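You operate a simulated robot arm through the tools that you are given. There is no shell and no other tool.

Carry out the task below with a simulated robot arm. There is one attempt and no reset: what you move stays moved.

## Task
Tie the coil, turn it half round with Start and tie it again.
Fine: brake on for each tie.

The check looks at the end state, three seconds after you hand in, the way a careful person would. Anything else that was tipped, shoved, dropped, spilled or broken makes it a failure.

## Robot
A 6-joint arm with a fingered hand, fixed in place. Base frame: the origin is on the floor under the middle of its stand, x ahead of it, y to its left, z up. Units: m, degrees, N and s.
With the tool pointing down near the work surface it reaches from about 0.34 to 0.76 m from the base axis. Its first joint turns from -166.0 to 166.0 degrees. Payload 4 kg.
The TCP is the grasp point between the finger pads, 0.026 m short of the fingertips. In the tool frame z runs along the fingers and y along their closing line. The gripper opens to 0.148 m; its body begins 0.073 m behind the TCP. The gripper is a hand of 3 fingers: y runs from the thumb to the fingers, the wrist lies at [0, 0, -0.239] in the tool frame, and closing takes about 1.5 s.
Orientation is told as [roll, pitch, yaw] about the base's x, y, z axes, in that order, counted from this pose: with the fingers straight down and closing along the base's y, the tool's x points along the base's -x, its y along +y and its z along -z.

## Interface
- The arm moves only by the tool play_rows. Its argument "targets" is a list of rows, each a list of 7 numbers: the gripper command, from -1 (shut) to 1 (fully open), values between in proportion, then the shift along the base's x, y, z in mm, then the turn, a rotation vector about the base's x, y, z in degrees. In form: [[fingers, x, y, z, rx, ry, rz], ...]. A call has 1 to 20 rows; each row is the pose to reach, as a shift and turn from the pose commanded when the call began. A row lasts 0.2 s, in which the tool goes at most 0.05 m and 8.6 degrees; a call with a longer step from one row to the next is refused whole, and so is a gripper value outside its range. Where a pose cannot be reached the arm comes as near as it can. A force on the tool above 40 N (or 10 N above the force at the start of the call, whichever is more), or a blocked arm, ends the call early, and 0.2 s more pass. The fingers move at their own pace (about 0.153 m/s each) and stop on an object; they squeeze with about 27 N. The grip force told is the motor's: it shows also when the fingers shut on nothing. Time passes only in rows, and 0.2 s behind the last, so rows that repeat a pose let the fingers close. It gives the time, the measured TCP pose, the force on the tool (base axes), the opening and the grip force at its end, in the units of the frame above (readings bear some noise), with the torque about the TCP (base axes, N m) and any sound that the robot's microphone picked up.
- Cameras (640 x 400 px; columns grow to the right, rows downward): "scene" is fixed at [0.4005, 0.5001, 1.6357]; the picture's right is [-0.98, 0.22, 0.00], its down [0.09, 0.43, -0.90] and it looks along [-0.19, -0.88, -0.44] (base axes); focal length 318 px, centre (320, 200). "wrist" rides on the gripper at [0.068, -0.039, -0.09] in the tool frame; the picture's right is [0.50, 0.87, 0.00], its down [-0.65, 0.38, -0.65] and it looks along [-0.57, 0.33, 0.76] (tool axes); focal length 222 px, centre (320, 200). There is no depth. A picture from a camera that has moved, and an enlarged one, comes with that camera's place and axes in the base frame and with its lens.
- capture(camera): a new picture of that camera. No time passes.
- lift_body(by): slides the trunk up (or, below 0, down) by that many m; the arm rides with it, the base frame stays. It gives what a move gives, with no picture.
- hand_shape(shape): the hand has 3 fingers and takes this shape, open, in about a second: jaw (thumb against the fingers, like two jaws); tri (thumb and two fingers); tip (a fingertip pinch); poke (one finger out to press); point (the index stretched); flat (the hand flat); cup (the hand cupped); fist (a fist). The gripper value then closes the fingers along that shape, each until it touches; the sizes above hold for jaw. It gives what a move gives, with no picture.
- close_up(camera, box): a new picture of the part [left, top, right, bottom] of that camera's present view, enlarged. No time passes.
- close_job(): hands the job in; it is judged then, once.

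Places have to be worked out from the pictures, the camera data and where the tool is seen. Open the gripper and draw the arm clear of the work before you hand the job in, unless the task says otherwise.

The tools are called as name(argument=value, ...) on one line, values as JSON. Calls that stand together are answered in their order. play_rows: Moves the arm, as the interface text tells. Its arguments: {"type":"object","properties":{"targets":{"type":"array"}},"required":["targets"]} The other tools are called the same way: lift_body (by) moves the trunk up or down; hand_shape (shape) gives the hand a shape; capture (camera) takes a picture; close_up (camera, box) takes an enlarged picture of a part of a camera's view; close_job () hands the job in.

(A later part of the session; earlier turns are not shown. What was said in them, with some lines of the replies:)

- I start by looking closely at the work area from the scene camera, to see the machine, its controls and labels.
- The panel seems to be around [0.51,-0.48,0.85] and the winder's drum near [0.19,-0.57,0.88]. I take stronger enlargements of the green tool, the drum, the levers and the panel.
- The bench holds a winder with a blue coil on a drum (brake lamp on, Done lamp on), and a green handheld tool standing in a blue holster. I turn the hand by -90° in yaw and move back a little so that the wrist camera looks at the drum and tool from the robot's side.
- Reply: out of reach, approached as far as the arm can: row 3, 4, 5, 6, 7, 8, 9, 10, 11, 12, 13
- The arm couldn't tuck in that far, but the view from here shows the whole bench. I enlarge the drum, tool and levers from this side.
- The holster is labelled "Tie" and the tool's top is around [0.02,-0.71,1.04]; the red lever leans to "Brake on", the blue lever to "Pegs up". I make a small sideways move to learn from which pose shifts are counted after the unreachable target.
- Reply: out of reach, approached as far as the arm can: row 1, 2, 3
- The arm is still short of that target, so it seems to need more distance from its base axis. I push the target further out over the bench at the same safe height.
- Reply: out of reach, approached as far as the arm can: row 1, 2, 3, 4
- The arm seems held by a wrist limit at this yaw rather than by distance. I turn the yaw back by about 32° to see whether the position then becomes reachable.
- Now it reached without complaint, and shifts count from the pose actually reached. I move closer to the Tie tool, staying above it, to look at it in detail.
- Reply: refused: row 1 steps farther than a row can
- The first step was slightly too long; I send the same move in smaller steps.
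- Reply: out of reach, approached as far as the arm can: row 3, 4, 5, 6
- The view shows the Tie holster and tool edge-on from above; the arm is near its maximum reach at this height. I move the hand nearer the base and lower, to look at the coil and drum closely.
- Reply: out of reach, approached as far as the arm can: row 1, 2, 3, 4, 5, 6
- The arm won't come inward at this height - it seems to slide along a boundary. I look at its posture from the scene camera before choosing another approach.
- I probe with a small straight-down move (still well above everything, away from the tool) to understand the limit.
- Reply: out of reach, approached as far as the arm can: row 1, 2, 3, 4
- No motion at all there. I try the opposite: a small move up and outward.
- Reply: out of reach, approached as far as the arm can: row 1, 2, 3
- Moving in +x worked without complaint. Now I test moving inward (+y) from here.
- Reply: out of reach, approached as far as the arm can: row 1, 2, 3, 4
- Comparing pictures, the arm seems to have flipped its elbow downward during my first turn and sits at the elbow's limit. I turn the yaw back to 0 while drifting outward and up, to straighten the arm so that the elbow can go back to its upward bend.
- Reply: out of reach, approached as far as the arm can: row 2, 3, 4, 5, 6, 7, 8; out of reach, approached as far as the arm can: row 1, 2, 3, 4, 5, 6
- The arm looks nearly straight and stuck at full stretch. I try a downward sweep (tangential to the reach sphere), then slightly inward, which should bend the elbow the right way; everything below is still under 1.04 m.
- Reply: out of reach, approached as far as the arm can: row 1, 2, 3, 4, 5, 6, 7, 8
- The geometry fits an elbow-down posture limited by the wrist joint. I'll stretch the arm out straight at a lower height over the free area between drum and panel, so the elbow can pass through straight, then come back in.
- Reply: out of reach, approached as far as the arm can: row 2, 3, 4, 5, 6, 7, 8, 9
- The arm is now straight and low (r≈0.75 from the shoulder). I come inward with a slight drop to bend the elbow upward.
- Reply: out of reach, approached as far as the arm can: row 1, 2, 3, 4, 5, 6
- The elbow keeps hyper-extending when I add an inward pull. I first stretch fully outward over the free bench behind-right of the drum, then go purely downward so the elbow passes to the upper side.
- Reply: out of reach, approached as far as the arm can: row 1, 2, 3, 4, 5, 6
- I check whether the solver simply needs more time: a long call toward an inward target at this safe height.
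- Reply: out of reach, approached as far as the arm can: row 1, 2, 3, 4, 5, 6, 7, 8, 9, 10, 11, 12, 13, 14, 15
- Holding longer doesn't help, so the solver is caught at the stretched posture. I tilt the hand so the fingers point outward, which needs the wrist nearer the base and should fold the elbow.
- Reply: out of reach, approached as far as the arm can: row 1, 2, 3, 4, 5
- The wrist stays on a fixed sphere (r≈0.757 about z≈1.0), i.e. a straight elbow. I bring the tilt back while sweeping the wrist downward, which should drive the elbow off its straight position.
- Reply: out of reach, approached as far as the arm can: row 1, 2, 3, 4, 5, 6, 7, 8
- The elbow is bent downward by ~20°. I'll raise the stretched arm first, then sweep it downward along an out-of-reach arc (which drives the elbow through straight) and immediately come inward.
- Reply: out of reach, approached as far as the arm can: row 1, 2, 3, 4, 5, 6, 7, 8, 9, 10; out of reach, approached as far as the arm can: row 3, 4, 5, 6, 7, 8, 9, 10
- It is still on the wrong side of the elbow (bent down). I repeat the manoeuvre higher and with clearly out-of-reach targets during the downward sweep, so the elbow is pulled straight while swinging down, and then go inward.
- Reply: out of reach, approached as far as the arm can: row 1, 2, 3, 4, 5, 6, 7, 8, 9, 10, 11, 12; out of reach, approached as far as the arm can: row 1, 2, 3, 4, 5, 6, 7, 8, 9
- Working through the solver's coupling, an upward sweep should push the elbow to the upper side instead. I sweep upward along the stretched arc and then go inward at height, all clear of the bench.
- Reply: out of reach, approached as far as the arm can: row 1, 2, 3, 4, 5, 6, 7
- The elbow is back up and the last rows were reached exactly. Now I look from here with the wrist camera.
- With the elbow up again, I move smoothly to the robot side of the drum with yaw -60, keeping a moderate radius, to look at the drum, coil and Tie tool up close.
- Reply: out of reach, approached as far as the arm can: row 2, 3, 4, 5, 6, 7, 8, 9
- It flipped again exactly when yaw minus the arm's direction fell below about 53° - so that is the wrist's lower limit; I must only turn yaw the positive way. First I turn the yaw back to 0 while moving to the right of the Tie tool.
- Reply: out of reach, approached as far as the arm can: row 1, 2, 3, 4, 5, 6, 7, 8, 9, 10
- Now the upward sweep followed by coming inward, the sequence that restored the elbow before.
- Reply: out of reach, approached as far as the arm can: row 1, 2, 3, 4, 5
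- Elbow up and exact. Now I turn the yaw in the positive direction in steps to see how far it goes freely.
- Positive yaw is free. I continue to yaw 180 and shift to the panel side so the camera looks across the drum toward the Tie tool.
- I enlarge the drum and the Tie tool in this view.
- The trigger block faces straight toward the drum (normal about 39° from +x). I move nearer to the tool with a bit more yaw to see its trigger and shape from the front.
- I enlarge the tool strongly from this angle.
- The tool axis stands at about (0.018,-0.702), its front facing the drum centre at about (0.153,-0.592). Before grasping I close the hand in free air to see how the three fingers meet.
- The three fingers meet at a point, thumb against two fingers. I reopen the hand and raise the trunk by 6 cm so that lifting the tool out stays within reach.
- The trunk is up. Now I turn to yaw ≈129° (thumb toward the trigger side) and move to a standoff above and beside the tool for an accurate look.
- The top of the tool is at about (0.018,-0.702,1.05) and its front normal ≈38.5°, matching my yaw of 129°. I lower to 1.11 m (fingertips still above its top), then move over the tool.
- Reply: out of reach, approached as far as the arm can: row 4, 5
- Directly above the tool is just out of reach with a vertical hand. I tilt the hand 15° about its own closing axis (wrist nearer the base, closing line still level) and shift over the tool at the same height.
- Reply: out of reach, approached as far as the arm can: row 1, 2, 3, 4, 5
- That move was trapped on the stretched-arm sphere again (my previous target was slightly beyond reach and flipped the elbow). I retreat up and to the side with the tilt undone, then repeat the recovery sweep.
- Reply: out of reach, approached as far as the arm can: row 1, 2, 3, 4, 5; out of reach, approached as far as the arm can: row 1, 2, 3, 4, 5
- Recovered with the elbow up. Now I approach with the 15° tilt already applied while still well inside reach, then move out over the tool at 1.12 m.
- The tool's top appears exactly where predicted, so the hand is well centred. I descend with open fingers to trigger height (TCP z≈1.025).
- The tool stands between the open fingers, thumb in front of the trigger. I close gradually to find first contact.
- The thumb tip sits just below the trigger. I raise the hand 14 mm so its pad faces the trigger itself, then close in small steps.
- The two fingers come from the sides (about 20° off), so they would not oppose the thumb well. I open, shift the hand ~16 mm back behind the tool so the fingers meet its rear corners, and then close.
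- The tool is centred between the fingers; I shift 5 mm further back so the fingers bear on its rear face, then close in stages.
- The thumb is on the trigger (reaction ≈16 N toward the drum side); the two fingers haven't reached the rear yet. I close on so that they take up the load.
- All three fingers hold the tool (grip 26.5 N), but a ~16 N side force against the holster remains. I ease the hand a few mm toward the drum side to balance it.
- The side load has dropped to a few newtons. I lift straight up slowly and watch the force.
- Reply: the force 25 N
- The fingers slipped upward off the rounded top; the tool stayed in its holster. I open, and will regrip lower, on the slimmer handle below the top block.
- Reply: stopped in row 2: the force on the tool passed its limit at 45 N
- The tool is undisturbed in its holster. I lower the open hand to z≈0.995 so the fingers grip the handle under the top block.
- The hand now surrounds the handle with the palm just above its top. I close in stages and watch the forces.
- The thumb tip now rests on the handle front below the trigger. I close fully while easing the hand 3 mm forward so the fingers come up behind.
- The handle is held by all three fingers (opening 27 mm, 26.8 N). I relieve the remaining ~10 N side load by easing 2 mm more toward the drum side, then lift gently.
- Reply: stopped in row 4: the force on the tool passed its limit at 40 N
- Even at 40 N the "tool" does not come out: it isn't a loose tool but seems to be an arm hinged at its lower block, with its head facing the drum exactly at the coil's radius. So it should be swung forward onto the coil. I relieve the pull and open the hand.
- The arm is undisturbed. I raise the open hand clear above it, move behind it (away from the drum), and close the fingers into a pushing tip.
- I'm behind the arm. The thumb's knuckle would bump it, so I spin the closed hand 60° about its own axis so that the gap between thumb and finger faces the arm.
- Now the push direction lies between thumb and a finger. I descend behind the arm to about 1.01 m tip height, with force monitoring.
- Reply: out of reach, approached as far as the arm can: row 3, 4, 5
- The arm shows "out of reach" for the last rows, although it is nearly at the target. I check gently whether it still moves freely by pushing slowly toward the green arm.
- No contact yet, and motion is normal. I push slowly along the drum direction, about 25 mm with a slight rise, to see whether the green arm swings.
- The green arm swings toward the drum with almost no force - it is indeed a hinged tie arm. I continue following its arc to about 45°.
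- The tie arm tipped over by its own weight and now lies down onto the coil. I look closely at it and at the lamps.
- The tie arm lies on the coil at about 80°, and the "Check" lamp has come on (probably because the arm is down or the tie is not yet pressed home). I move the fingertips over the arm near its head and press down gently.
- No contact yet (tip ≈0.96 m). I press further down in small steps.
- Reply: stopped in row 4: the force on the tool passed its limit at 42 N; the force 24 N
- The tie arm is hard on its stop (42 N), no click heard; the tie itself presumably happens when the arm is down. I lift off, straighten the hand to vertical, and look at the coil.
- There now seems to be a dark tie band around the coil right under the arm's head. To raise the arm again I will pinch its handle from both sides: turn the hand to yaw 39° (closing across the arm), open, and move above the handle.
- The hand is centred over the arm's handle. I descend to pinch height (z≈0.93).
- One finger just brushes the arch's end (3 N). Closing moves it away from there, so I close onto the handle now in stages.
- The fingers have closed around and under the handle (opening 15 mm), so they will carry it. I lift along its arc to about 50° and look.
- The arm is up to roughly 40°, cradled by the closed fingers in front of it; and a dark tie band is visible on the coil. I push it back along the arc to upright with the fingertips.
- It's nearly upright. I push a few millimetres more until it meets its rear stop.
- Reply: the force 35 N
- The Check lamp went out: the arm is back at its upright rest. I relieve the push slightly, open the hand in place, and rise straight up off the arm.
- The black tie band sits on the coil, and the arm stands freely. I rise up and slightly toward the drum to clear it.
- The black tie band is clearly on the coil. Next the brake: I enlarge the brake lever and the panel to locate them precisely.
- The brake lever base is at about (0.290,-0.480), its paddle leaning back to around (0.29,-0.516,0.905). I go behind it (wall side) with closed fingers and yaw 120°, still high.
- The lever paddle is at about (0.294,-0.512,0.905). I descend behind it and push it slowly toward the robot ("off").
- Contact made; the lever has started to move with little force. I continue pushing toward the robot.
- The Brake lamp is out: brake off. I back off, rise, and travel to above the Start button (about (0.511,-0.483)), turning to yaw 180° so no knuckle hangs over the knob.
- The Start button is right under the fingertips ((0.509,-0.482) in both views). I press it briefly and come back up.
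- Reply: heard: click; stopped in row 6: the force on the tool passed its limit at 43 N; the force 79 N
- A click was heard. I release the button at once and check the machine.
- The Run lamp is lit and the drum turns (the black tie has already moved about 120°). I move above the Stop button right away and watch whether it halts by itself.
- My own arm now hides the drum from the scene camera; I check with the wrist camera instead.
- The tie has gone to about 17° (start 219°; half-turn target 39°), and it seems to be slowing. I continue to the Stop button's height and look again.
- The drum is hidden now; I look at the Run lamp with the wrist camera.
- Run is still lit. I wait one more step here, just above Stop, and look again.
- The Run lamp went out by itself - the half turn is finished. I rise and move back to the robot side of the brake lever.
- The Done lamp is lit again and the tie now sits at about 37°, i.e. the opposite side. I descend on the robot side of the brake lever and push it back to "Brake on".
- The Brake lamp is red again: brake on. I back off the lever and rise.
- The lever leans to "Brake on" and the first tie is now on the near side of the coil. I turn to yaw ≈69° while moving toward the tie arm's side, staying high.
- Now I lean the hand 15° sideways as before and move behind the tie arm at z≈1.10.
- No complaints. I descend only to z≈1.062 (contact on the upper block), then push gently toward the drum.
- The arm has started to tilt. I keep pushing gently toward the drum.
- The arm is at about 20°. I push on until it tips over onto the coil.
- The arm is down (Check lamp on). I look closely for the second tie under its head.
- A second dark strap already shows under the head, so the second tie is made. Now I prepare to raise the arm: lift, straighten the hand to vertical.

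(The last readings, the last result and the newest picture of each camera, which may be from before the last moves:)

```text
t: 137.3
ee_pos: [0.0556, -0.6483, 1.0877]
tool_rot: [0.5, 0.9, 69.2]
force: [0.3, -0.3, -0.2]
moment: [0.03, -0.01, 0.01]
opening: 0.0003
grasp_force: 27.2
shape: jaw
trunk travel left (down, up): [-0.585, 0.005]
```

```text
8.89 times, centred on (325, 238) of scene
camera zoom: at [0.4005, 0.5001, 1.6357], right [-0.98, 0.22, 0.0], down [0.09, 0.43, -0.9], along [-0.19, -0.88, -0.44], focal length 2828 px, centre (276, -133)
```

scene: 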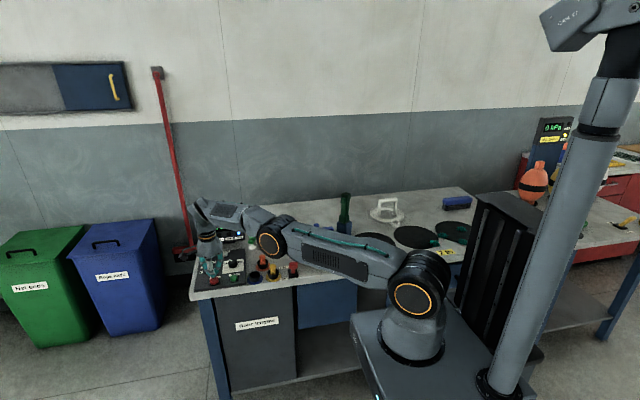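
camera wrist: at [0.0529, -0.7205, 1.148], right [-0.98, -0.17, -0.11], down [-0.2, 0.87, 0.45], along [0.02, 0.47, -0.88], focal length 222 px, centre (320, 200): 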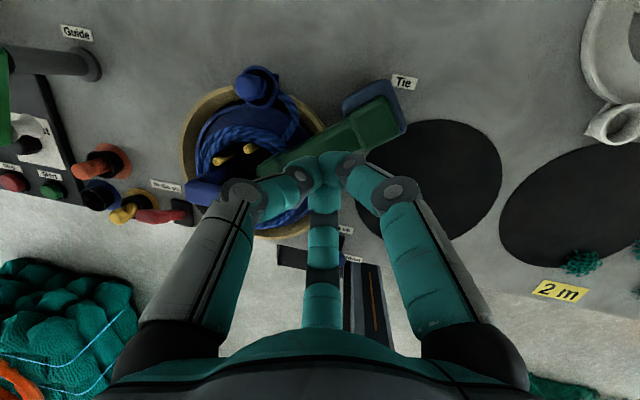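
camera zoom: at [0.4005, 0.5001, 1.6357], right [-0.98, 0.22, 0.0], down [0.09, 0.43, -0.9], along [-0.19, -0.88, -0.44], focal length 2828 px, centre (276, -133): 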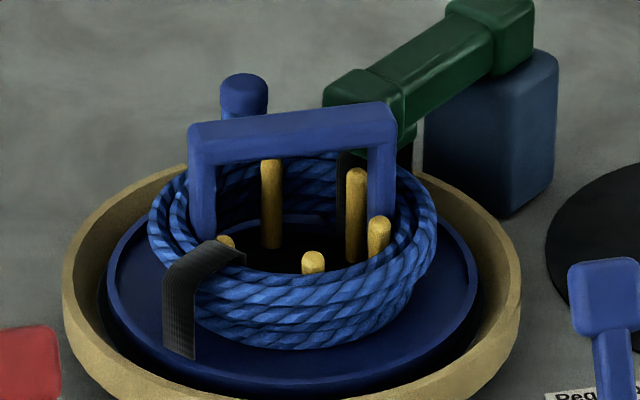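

Now yaw to 39° and open part-way (about 85 mm) right above the handle.

play_rows(targets=[[-1, 0, 0, 0, 0, 0, -7.5], [-0.5, 0, 0, 0, 0, 0, -15], [0.15, 1, -1, 0, 0, 0, -22.5], [0.15, 2, -1, -10, 0, 0, -30], [0.15, 2, -1, -20, 0, 0, -30], [0.15, 2, -1, -20, 0, 0, -30]])

capture(camera="wrist")

close_up(camera="wrist", box=[160, 20, 440, 220])

```text
t: 138.7
ee_pos: [0.0579, -0.648, 1.0685]
tool_rot: [0.5, 1.1, 39.2]
force: [-0.6, -0.4, 0.1]
moment: [0.02, 0.0, -0.01]
opening: 0.0845
grasp_force: 0.0
shape: jaw
trunk travel left (down, up): [-0.585, 0.005]
```

```text
taken
camera wrist: at [0.0314, -0.7222, 1.16], right [-0.93, 0.36, 0.02], down [0.28, 0.71, 0.64], along [0.22, 0.61, -0.76], focal length 222 px, centre (320, 200)
```

wrist: 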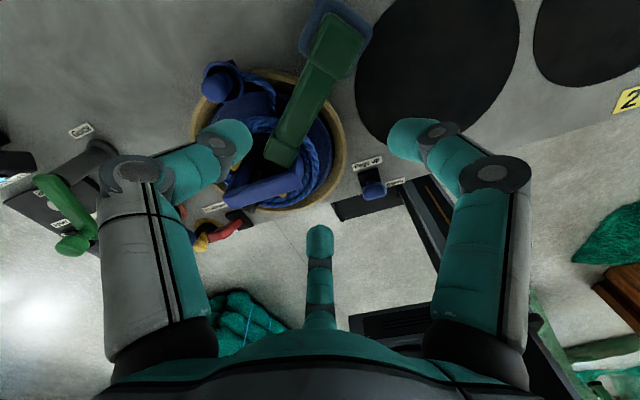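

```text
2.00 times, centred on (300, 120) of wrist
camera zoom: at [0.0314, -0.7222, 1.16], right [-0.93, 0.36, 0.02], down [0.28, 0.71, 0.64], along [0.22, 0.61, -0.76], focal length 444 px, centre (360, 360)
```

zoom: 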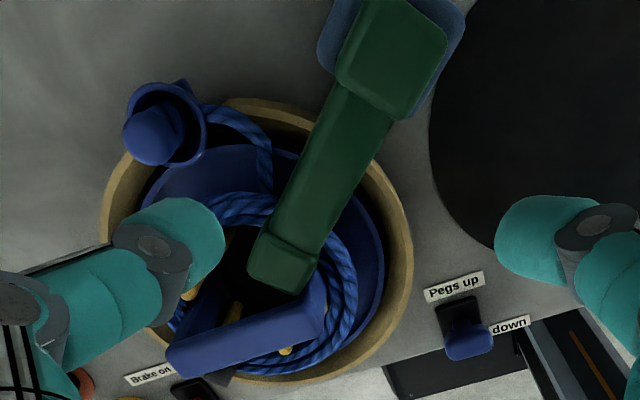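

The cup (now at the back) stays clear of the thumb's path. I descend over the handle with the hand offset slightly so both sides clear.

play_rows(targets=[[0.15, 0, -1, -40, 0, 0, 0], [0.15, 0, -1, -80, 0, 0, 0], [0.15, 0, -1, -110, 0, 0, 0], [0.15, 0, -1, -125, 0, 0, 0], [0.15, 0, -1, -136, 0, 0, 0], [0.15, 0, -1, -136, 0, 0, 0]])

capture(camera="wrist")

close_up(camera="scene", box=[295, 190, 375, 265])

```text
t: 140.1
ee_pos: [0.057, -0.6519, 0.9309]
tool_rot: [0.5, 1.1, 39.3]
force: [-0.5, 0.2, -0.2]
moment: [0.02, 0.01, -0.01]
opening: 0.0844
grasp_force: 0.1
shape: jaw
trunk travel left (down, up): [-0.585, 0.005]
```

```text
taken
camera wrist: at [0.0303, -0.7242, 1.0226], right [-0.93, 0.35, 0.02], down [0.28, 0.71, 0.64], along [0.22, 0.61, -0.76], focal length 222 px, centre (320, 200)
```

wrist: 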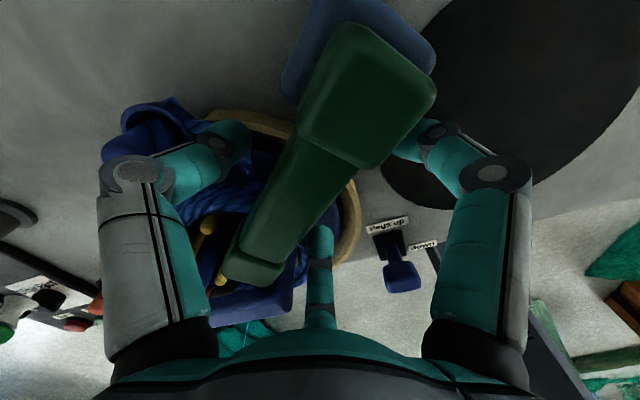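

```text
5.33 times, centred on (335, 228) of scene
camera zoom: at [0.4005, 0.5001, 1.6357], right [-0.98, 0.22, 0.0], down [0.09, 0.43, -0.9], along [-0.19, -0.88, -0.44], focal length 1696 px, centre (240, 53)
```

zoom: 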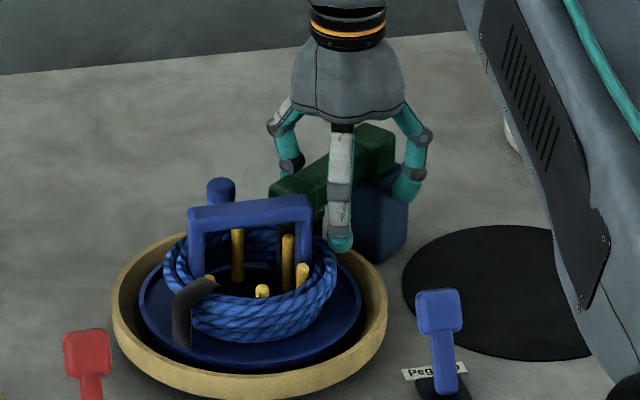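

No contact on the way down. I close while shifting the hand a centimetre sideways to centre on the handle.

play_rows(targets=[[0.0, 3, -2.7, 0, 0, 0, 0], [-0.25, 6, -5.3, 0, 0, 0, 0], [-0.5, 9.2, -8, 0, 0, 0, 0], [-0.8, 9.2, -8, 0, 0, 0, 0], [-1, 9.2, -8, 0, 0, 0, 0], [-1, 9.2, -8, 0, 0, 0, 0], [-1, 9.2, -8, 0, 0, 0, 0]])

close_up(camera="scene", box=[295, 190, 375, 265])

```text
t: 141.7
ee_pos: [0.0677, -0.6581, 0.933]
tool_rot: [0.4, 0.9, 39.2]
force: [-6.0, 8.8, -6.1]
moment: [0.03, -0.09, 0.01]
opening: 0.016
grasp_force: 27.1
shape: jaw
trunk travel left (down, up): [-0.585, 0.005]
```

```text
5.33 times, centred on (335, 228) of scene
camera zoom: at [0.4005, 0.5001, 1.6357], right [-0.98, 0.22, 0.0], down [0.09, 0.43, -0.9], along [-0.19, -0.88, -0.44], focal length 1696 px, centre (240, 53)
```

zoom: 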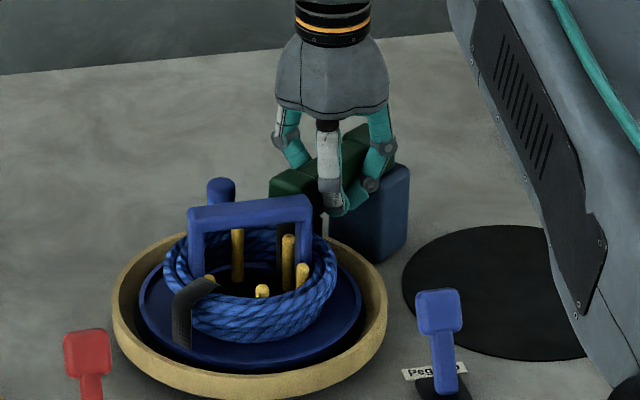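

Same secure cradle as last time (opening 16 mm). I lift along the arc with the identical path.

play_rows(targets=[[-1, -2, -1.5, 8, 0, 0, 0], [-1, -4, -3.3, 17, 0, 0, 0], [-1, -7.5, -6, 25, 0, 0, 0], [-1, -11.5, -9.3, 33, 0, 0, 0], [-1, -11.5, -9.3, 33, 0, 0, 0]])

close_up(camera="scene", box=[295, 180, 375, 265])

```text
t: 142.9
ee_pos: [0.0539, -0.6693, 0.9665]
tool_rot: [0.3, 1.3, 39.1]
force: [-2.5, 6.1, 2.7]
moment: [0.0, 0.08, -0.09]
opening: 0.0136
grasp_force: 27.1
shape: jaw
trunk travel left (down, up): [-0.585, 0.005]
```

```text
4.71 times, centred on (335, 222) of scene
camera zoom: at [0.4005, 0.5001, 1.6357], right [-0.98, 0.22, 0.0], down [0.09, 0.43, -0.9], along [-0.19, -0.88, -0.44], focal length 1497 px, centre (249, 94)
```

zoom: 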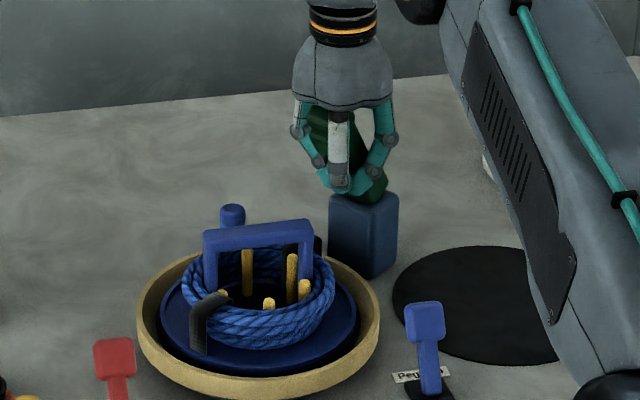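

The arm follows exactly as before, and the second strap is visible on the far side of the coil. I push it back toward upright.

play_rows(targets=[[-1, -3, -2.4, 5, 0, 0, 0], [-1, -6, -4.9, 10, 0, 0, 0], [-1, -9, -7.3, 14, 0, 0, 0], [-1, -12, -9.7, 17, 0, 0, 0], [-1, -15, -12.2, 20, 0, 0, 0], [-1, -15, -12.2, 20, 0, 0, 0]])

play_rows(targets=[[-1, -2, -1.6, 2, 0, 0, 0], [-1, -3.5, -2.8, 3, 0, 0, 0], [-1, -5, -4, 4, 0, 0, 0], [-1, -5, -4, 4, 0, 0, 0]])

close_up(camera="scene", box=[295, 180, 375, 265])

close_up(camera="scene", box=[195, 210, 265, 255])

```text
t: 144.3
ee_pos: [0.0404, -0.6803, 0.9855]
tool_rot: [0.5, 0.9, 39.1]
force: [-1.8, 3.4, -3.4]
moment: [-0.04, -0.27, -0.11]
opening: 0.0131
grasp_force: 27.1
shape: jaw
trunk travel left (down, up): [-0.585, 0.005]
```

```text
t: 145.3
ee_pos: [0.0384, -0.6812, 0.9898]
tool_rot: [0.5, 0.9, 39.3]
force: [10.8, 18.9, -12.6]
moment: [0.13, -0.43, -0.1]
opening: 0.013
grasp_force: 27.1
shape: jaw
trunk travel left (down, up): [-0.585, 0.005]
```

```text
4.71 times, centred on (335, 222) of scene
camera zoom: at [0.4005, 0.5001, 1.6357], right [-0.98, 0.22, 0.0], down [0.09, 0.43, -0.9], along [-0.19, -0.88, -0.44], focal length 1497 px, centre (249, 94)
```

zoom: 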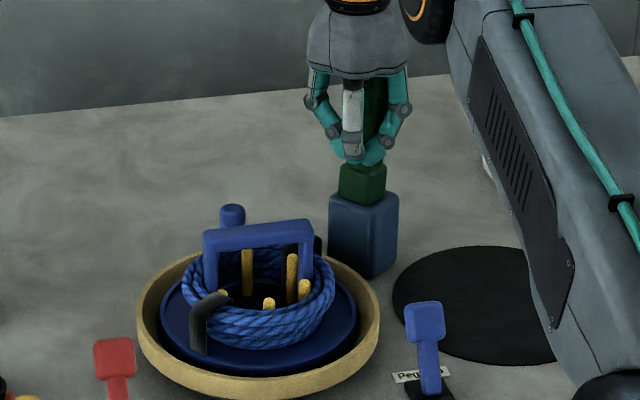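

```text
8.89 times, centred on (230, 232) of scene
camera zoom: at [0.4005, 0.5001, 1.6357], right [-0.98, 0.22, 0.0], down [0.09, 0.43, -0.9], along [-0.19, -0.88, -0.44], focal length 2828 px, centre (1120, -89)
```

zoom: 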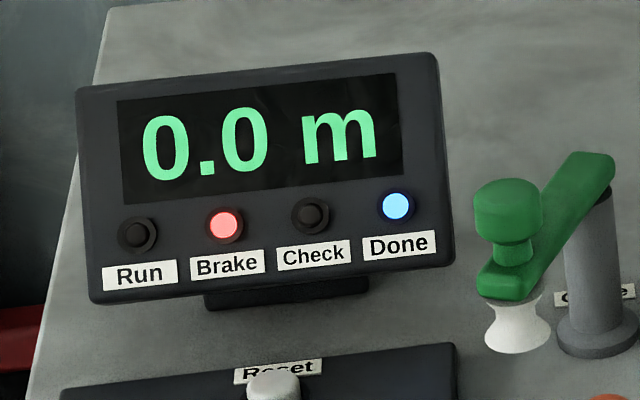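

The arm is against its upright stop and the Check lamp is out. I relieve, open the hand in place and verify that the arm stays up.

play_rows(targets=[[-1, 2, 1.6, -2, 0, 0, 0], [-0.5, 2, 1.6, -2, 0, 0, 0], [0.3, 2, 1.6, -2, 0, 0, 0], [1, 2, 1.6, -2, 0, 0, 0], [1, 2, 1.6, -2, 0, 0, 0], [1, 2, 1.6, -2, 0, 0, 0]])

close_up(camera="scene", box=[295, 180, 375, 265])

```text
t: 146.7
ee_pos: [0.0371, -0.6819, 0.9886]
tool_rot: [0.5, 1.0, 39.2]
force: [0.4, -0.2, 0.0]
moment: [0.01, 0.02, 0.01]
opening: 0.1481
grasp_force: 0.0
shape: jaw
trunk travel left (down, up): [-0.585, 0.005]
```

```text
4.71 times, centred on (335, 222) of scene
camera zoom: at [0.4005, 0.5001, 1.6357], right [-0.98, 0.22, 0.0], down [0.09, 0.43, -0.9], along [-0.19, -0.88, -0.44], focal length 1497 px, centre (249, 94)
```

zoom: 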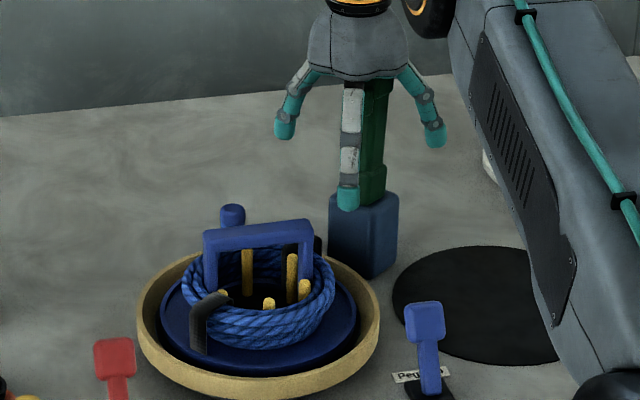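

The tie arm stands free. I rise off it along the same clear path as before and draw back toward the robot.

play_rows(targets=[[1, 2, 1.6, 30, 0, 0, 0], [1, 6, 5, 60, 0, 0, 0], [1, 12, 10, 85, 0, 0, 0], [1, 20, 16, 106, 0, 0, 0], [1, 40, 40, 115, 0, 0, 0], [1, 60, 70, 125, 0, 0, 0], [1, 75, 110, 135, 0, 0, 0], [1, 90, 150, 145, 0, 0, 0], [1, 90, 150, 145, 0, 0, 0]])

capture(camera="wrist")

capture(camera="scene")

close_up(camera="scene", box=[295, 180, 375, 275])

```text
t: 148.7
ee_pos: [0.1256, -0.5308, 1.1364]
tool_rot: [0.5, 1.0, 39.1]
force: [0.3, -0.2, 0.2]
moment: [0.0, 0.03, 0.02]
opening: 0.1479
grasp_force: 0.2
shape: jaw
trunk travel left (down, up): [-0.585, 0.005]
```

```text
taken
camera wrist: at [0.0986, -0.6042, 1.2277], right [-0.93, 0.35, 0.02], down [0.28, 0.71, 0.64], along [0.22, 0.61, -0.76], focal length 222 px, centre (320, 200)
```

wrist: 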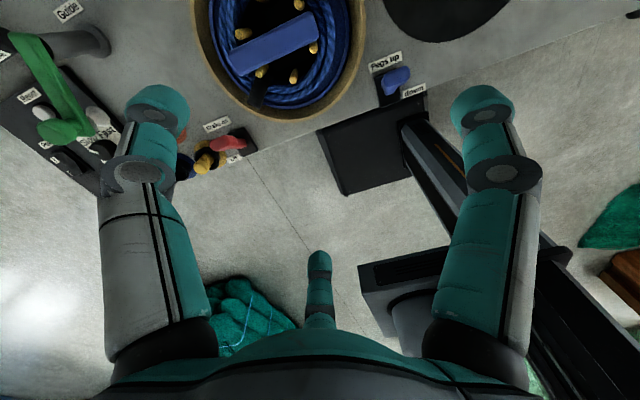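

```text
taken
```

scene: 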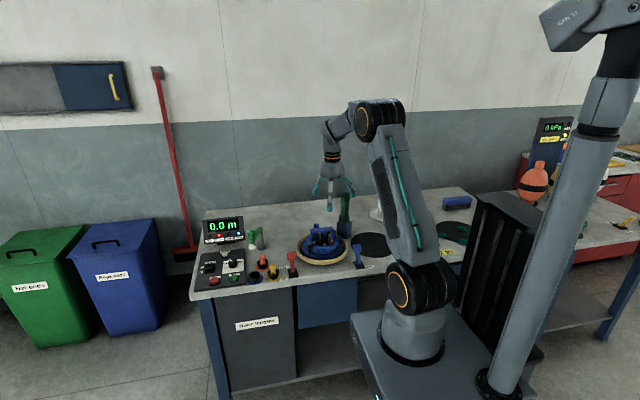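

```text
4.21 times, centred on (335, 228) of scene
camera zoom: at [0.4005, 0.5001, 1.6357], right [-0.98, 0.22, 0.0], down [0.09, 0.43, -0.9], along [-0.19, -0.88, -0.44], focal length 1339 px, centre (257, 84)
```

zoom: 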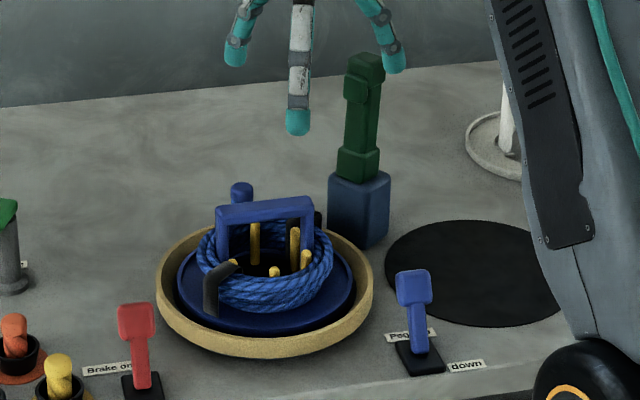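

I take one more look straight down at the coil from the earlier viewpoint to verify both ties.

play_rows(targets=[[1, -9, -29, -3, 0, 0, 0], [1, -18, -58, -6, 0, 0, 0], [1, -27, -87, -8, 0, 0, 0], [1, -27, -87, -8, 0, 0, 0]])

close_up(camera="wrist", box=[190, 10, 410, 210])

close_up(camera="scene", box=[180, 190, 380, 300])

```text
t: 149.7
ee_pos: [0.098, -0.6187, 1.1229]
tool_rot: [0.5, 1.0, 39.2]
force: [0.5, -0.1, 0.8]
moment: [0.03, 0.0, 0.02]
opening: 0.1479
grasp_force: 0.0
shape: jaw
trunk travel left (down, up): [-0.585, 0.005]
```

```text
2.00 times, centred on (300, 110) of wrist
camera zoom: at [0.0714, -0.6918, 1.214], right [-0.93, 0.35, 0.02], down [0.28, 0.71, 0.65], along [0.22, 0.61, -0.76], focal length 444 px, centre (360, 380)
```

zoom: 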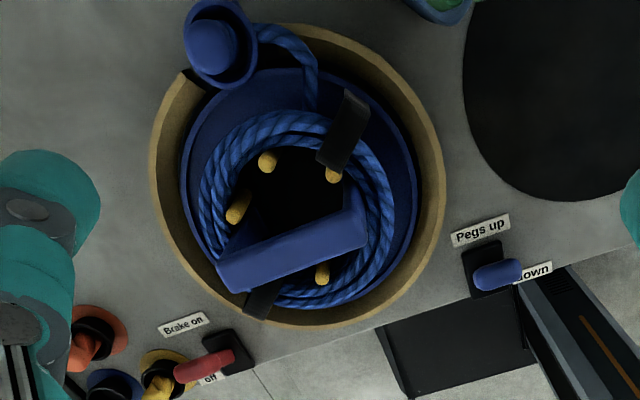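

```text
3.20 times, centred on (280, 245) of scene
camera zoom: at [0.4005, 0.5001, 1.6357], right [-0.98, 0.22, 0.0], down [0.09, 0.43, -0.9], along [-0.19, -0.88, -0.44], focal length 1018 px, centre (448, 56)
```

zoom: 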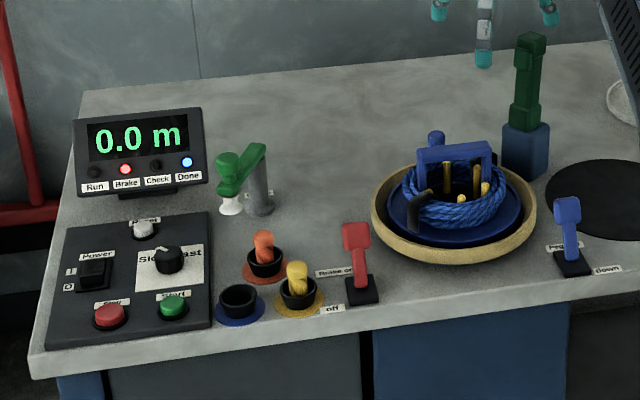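

Both black ties sit on opposite sides of the coil; brake on, Done lit, tie arm upright, nothing else disturbed. I draw the open hand clear of the work.

play_rows(targets=[[1, 8, 30, 20, 0, 0, 0], [1, 16, 60, 40, 0, 0, 0], [1, 24, 90, 60, 0, 0, 0], [1, 32, 115, 85, 0, 0, 0], [1, 36, 122, 120, 0, 0, 0], [1, 36, 122, 150, 0, 0, 0], [1, 36, 122, 150, 0, 0, 0]])

capture(camera="scene")

```text
t: 151.3
ee_pos: [0.1332, -0.4954, 1.2741]
tool_rot: [0.5, 1.0, 39.2]
force: [-0.1, 0.3, 0.5]
moment: [0.02, -0.03, 0.0]
opening: 0.1479
grasp_force: 0.1
shape: jaw
trunk travel left (down, up): [-0.585, 0.005]
```

```text
taken
```

scene: 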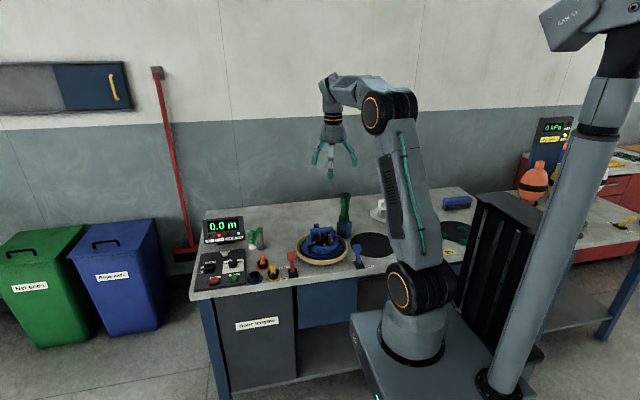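

The hand is open and well clear, the machine is at rest with the brake on, and the coil carries two opposite ties. I hand the job in.

close_job()

```text
The job is handed in.
```

The coil now carries two ties on opposite sides, and the job is handed in. I don't know the judge's result.

- **First tie:** The brake was already on. The "Tie" post turned out to be a hinged arm rather than a loose tool. I swung it down onto the coil and raised it again.
- **Half turn:** I took the brake off and pressed Start. The drum stopped by itself with the first tie at about 37°, against a target of 39°.
- **Second tie:** I put the brake back on (red lamp lit), swung the tie arm down again and raised it.

At hand-in the brake was on, Done was lit, Check was out, and the tie arm stood upright at its stop. The hand was open and clear of the bench.

There were a few hard contacts along the way:

- **Tie arm:** I gripped and pulled on it with up to about 45 N before I understood it was hinged. I also pressed it down once with about 42 N.
- **Start button:** The reading peaked near 79 N while I was pressing it.
- **Drum handle:** One finger brushed it at about 3 N.

Nothing looked moved or damaged in the pictures afterwards.
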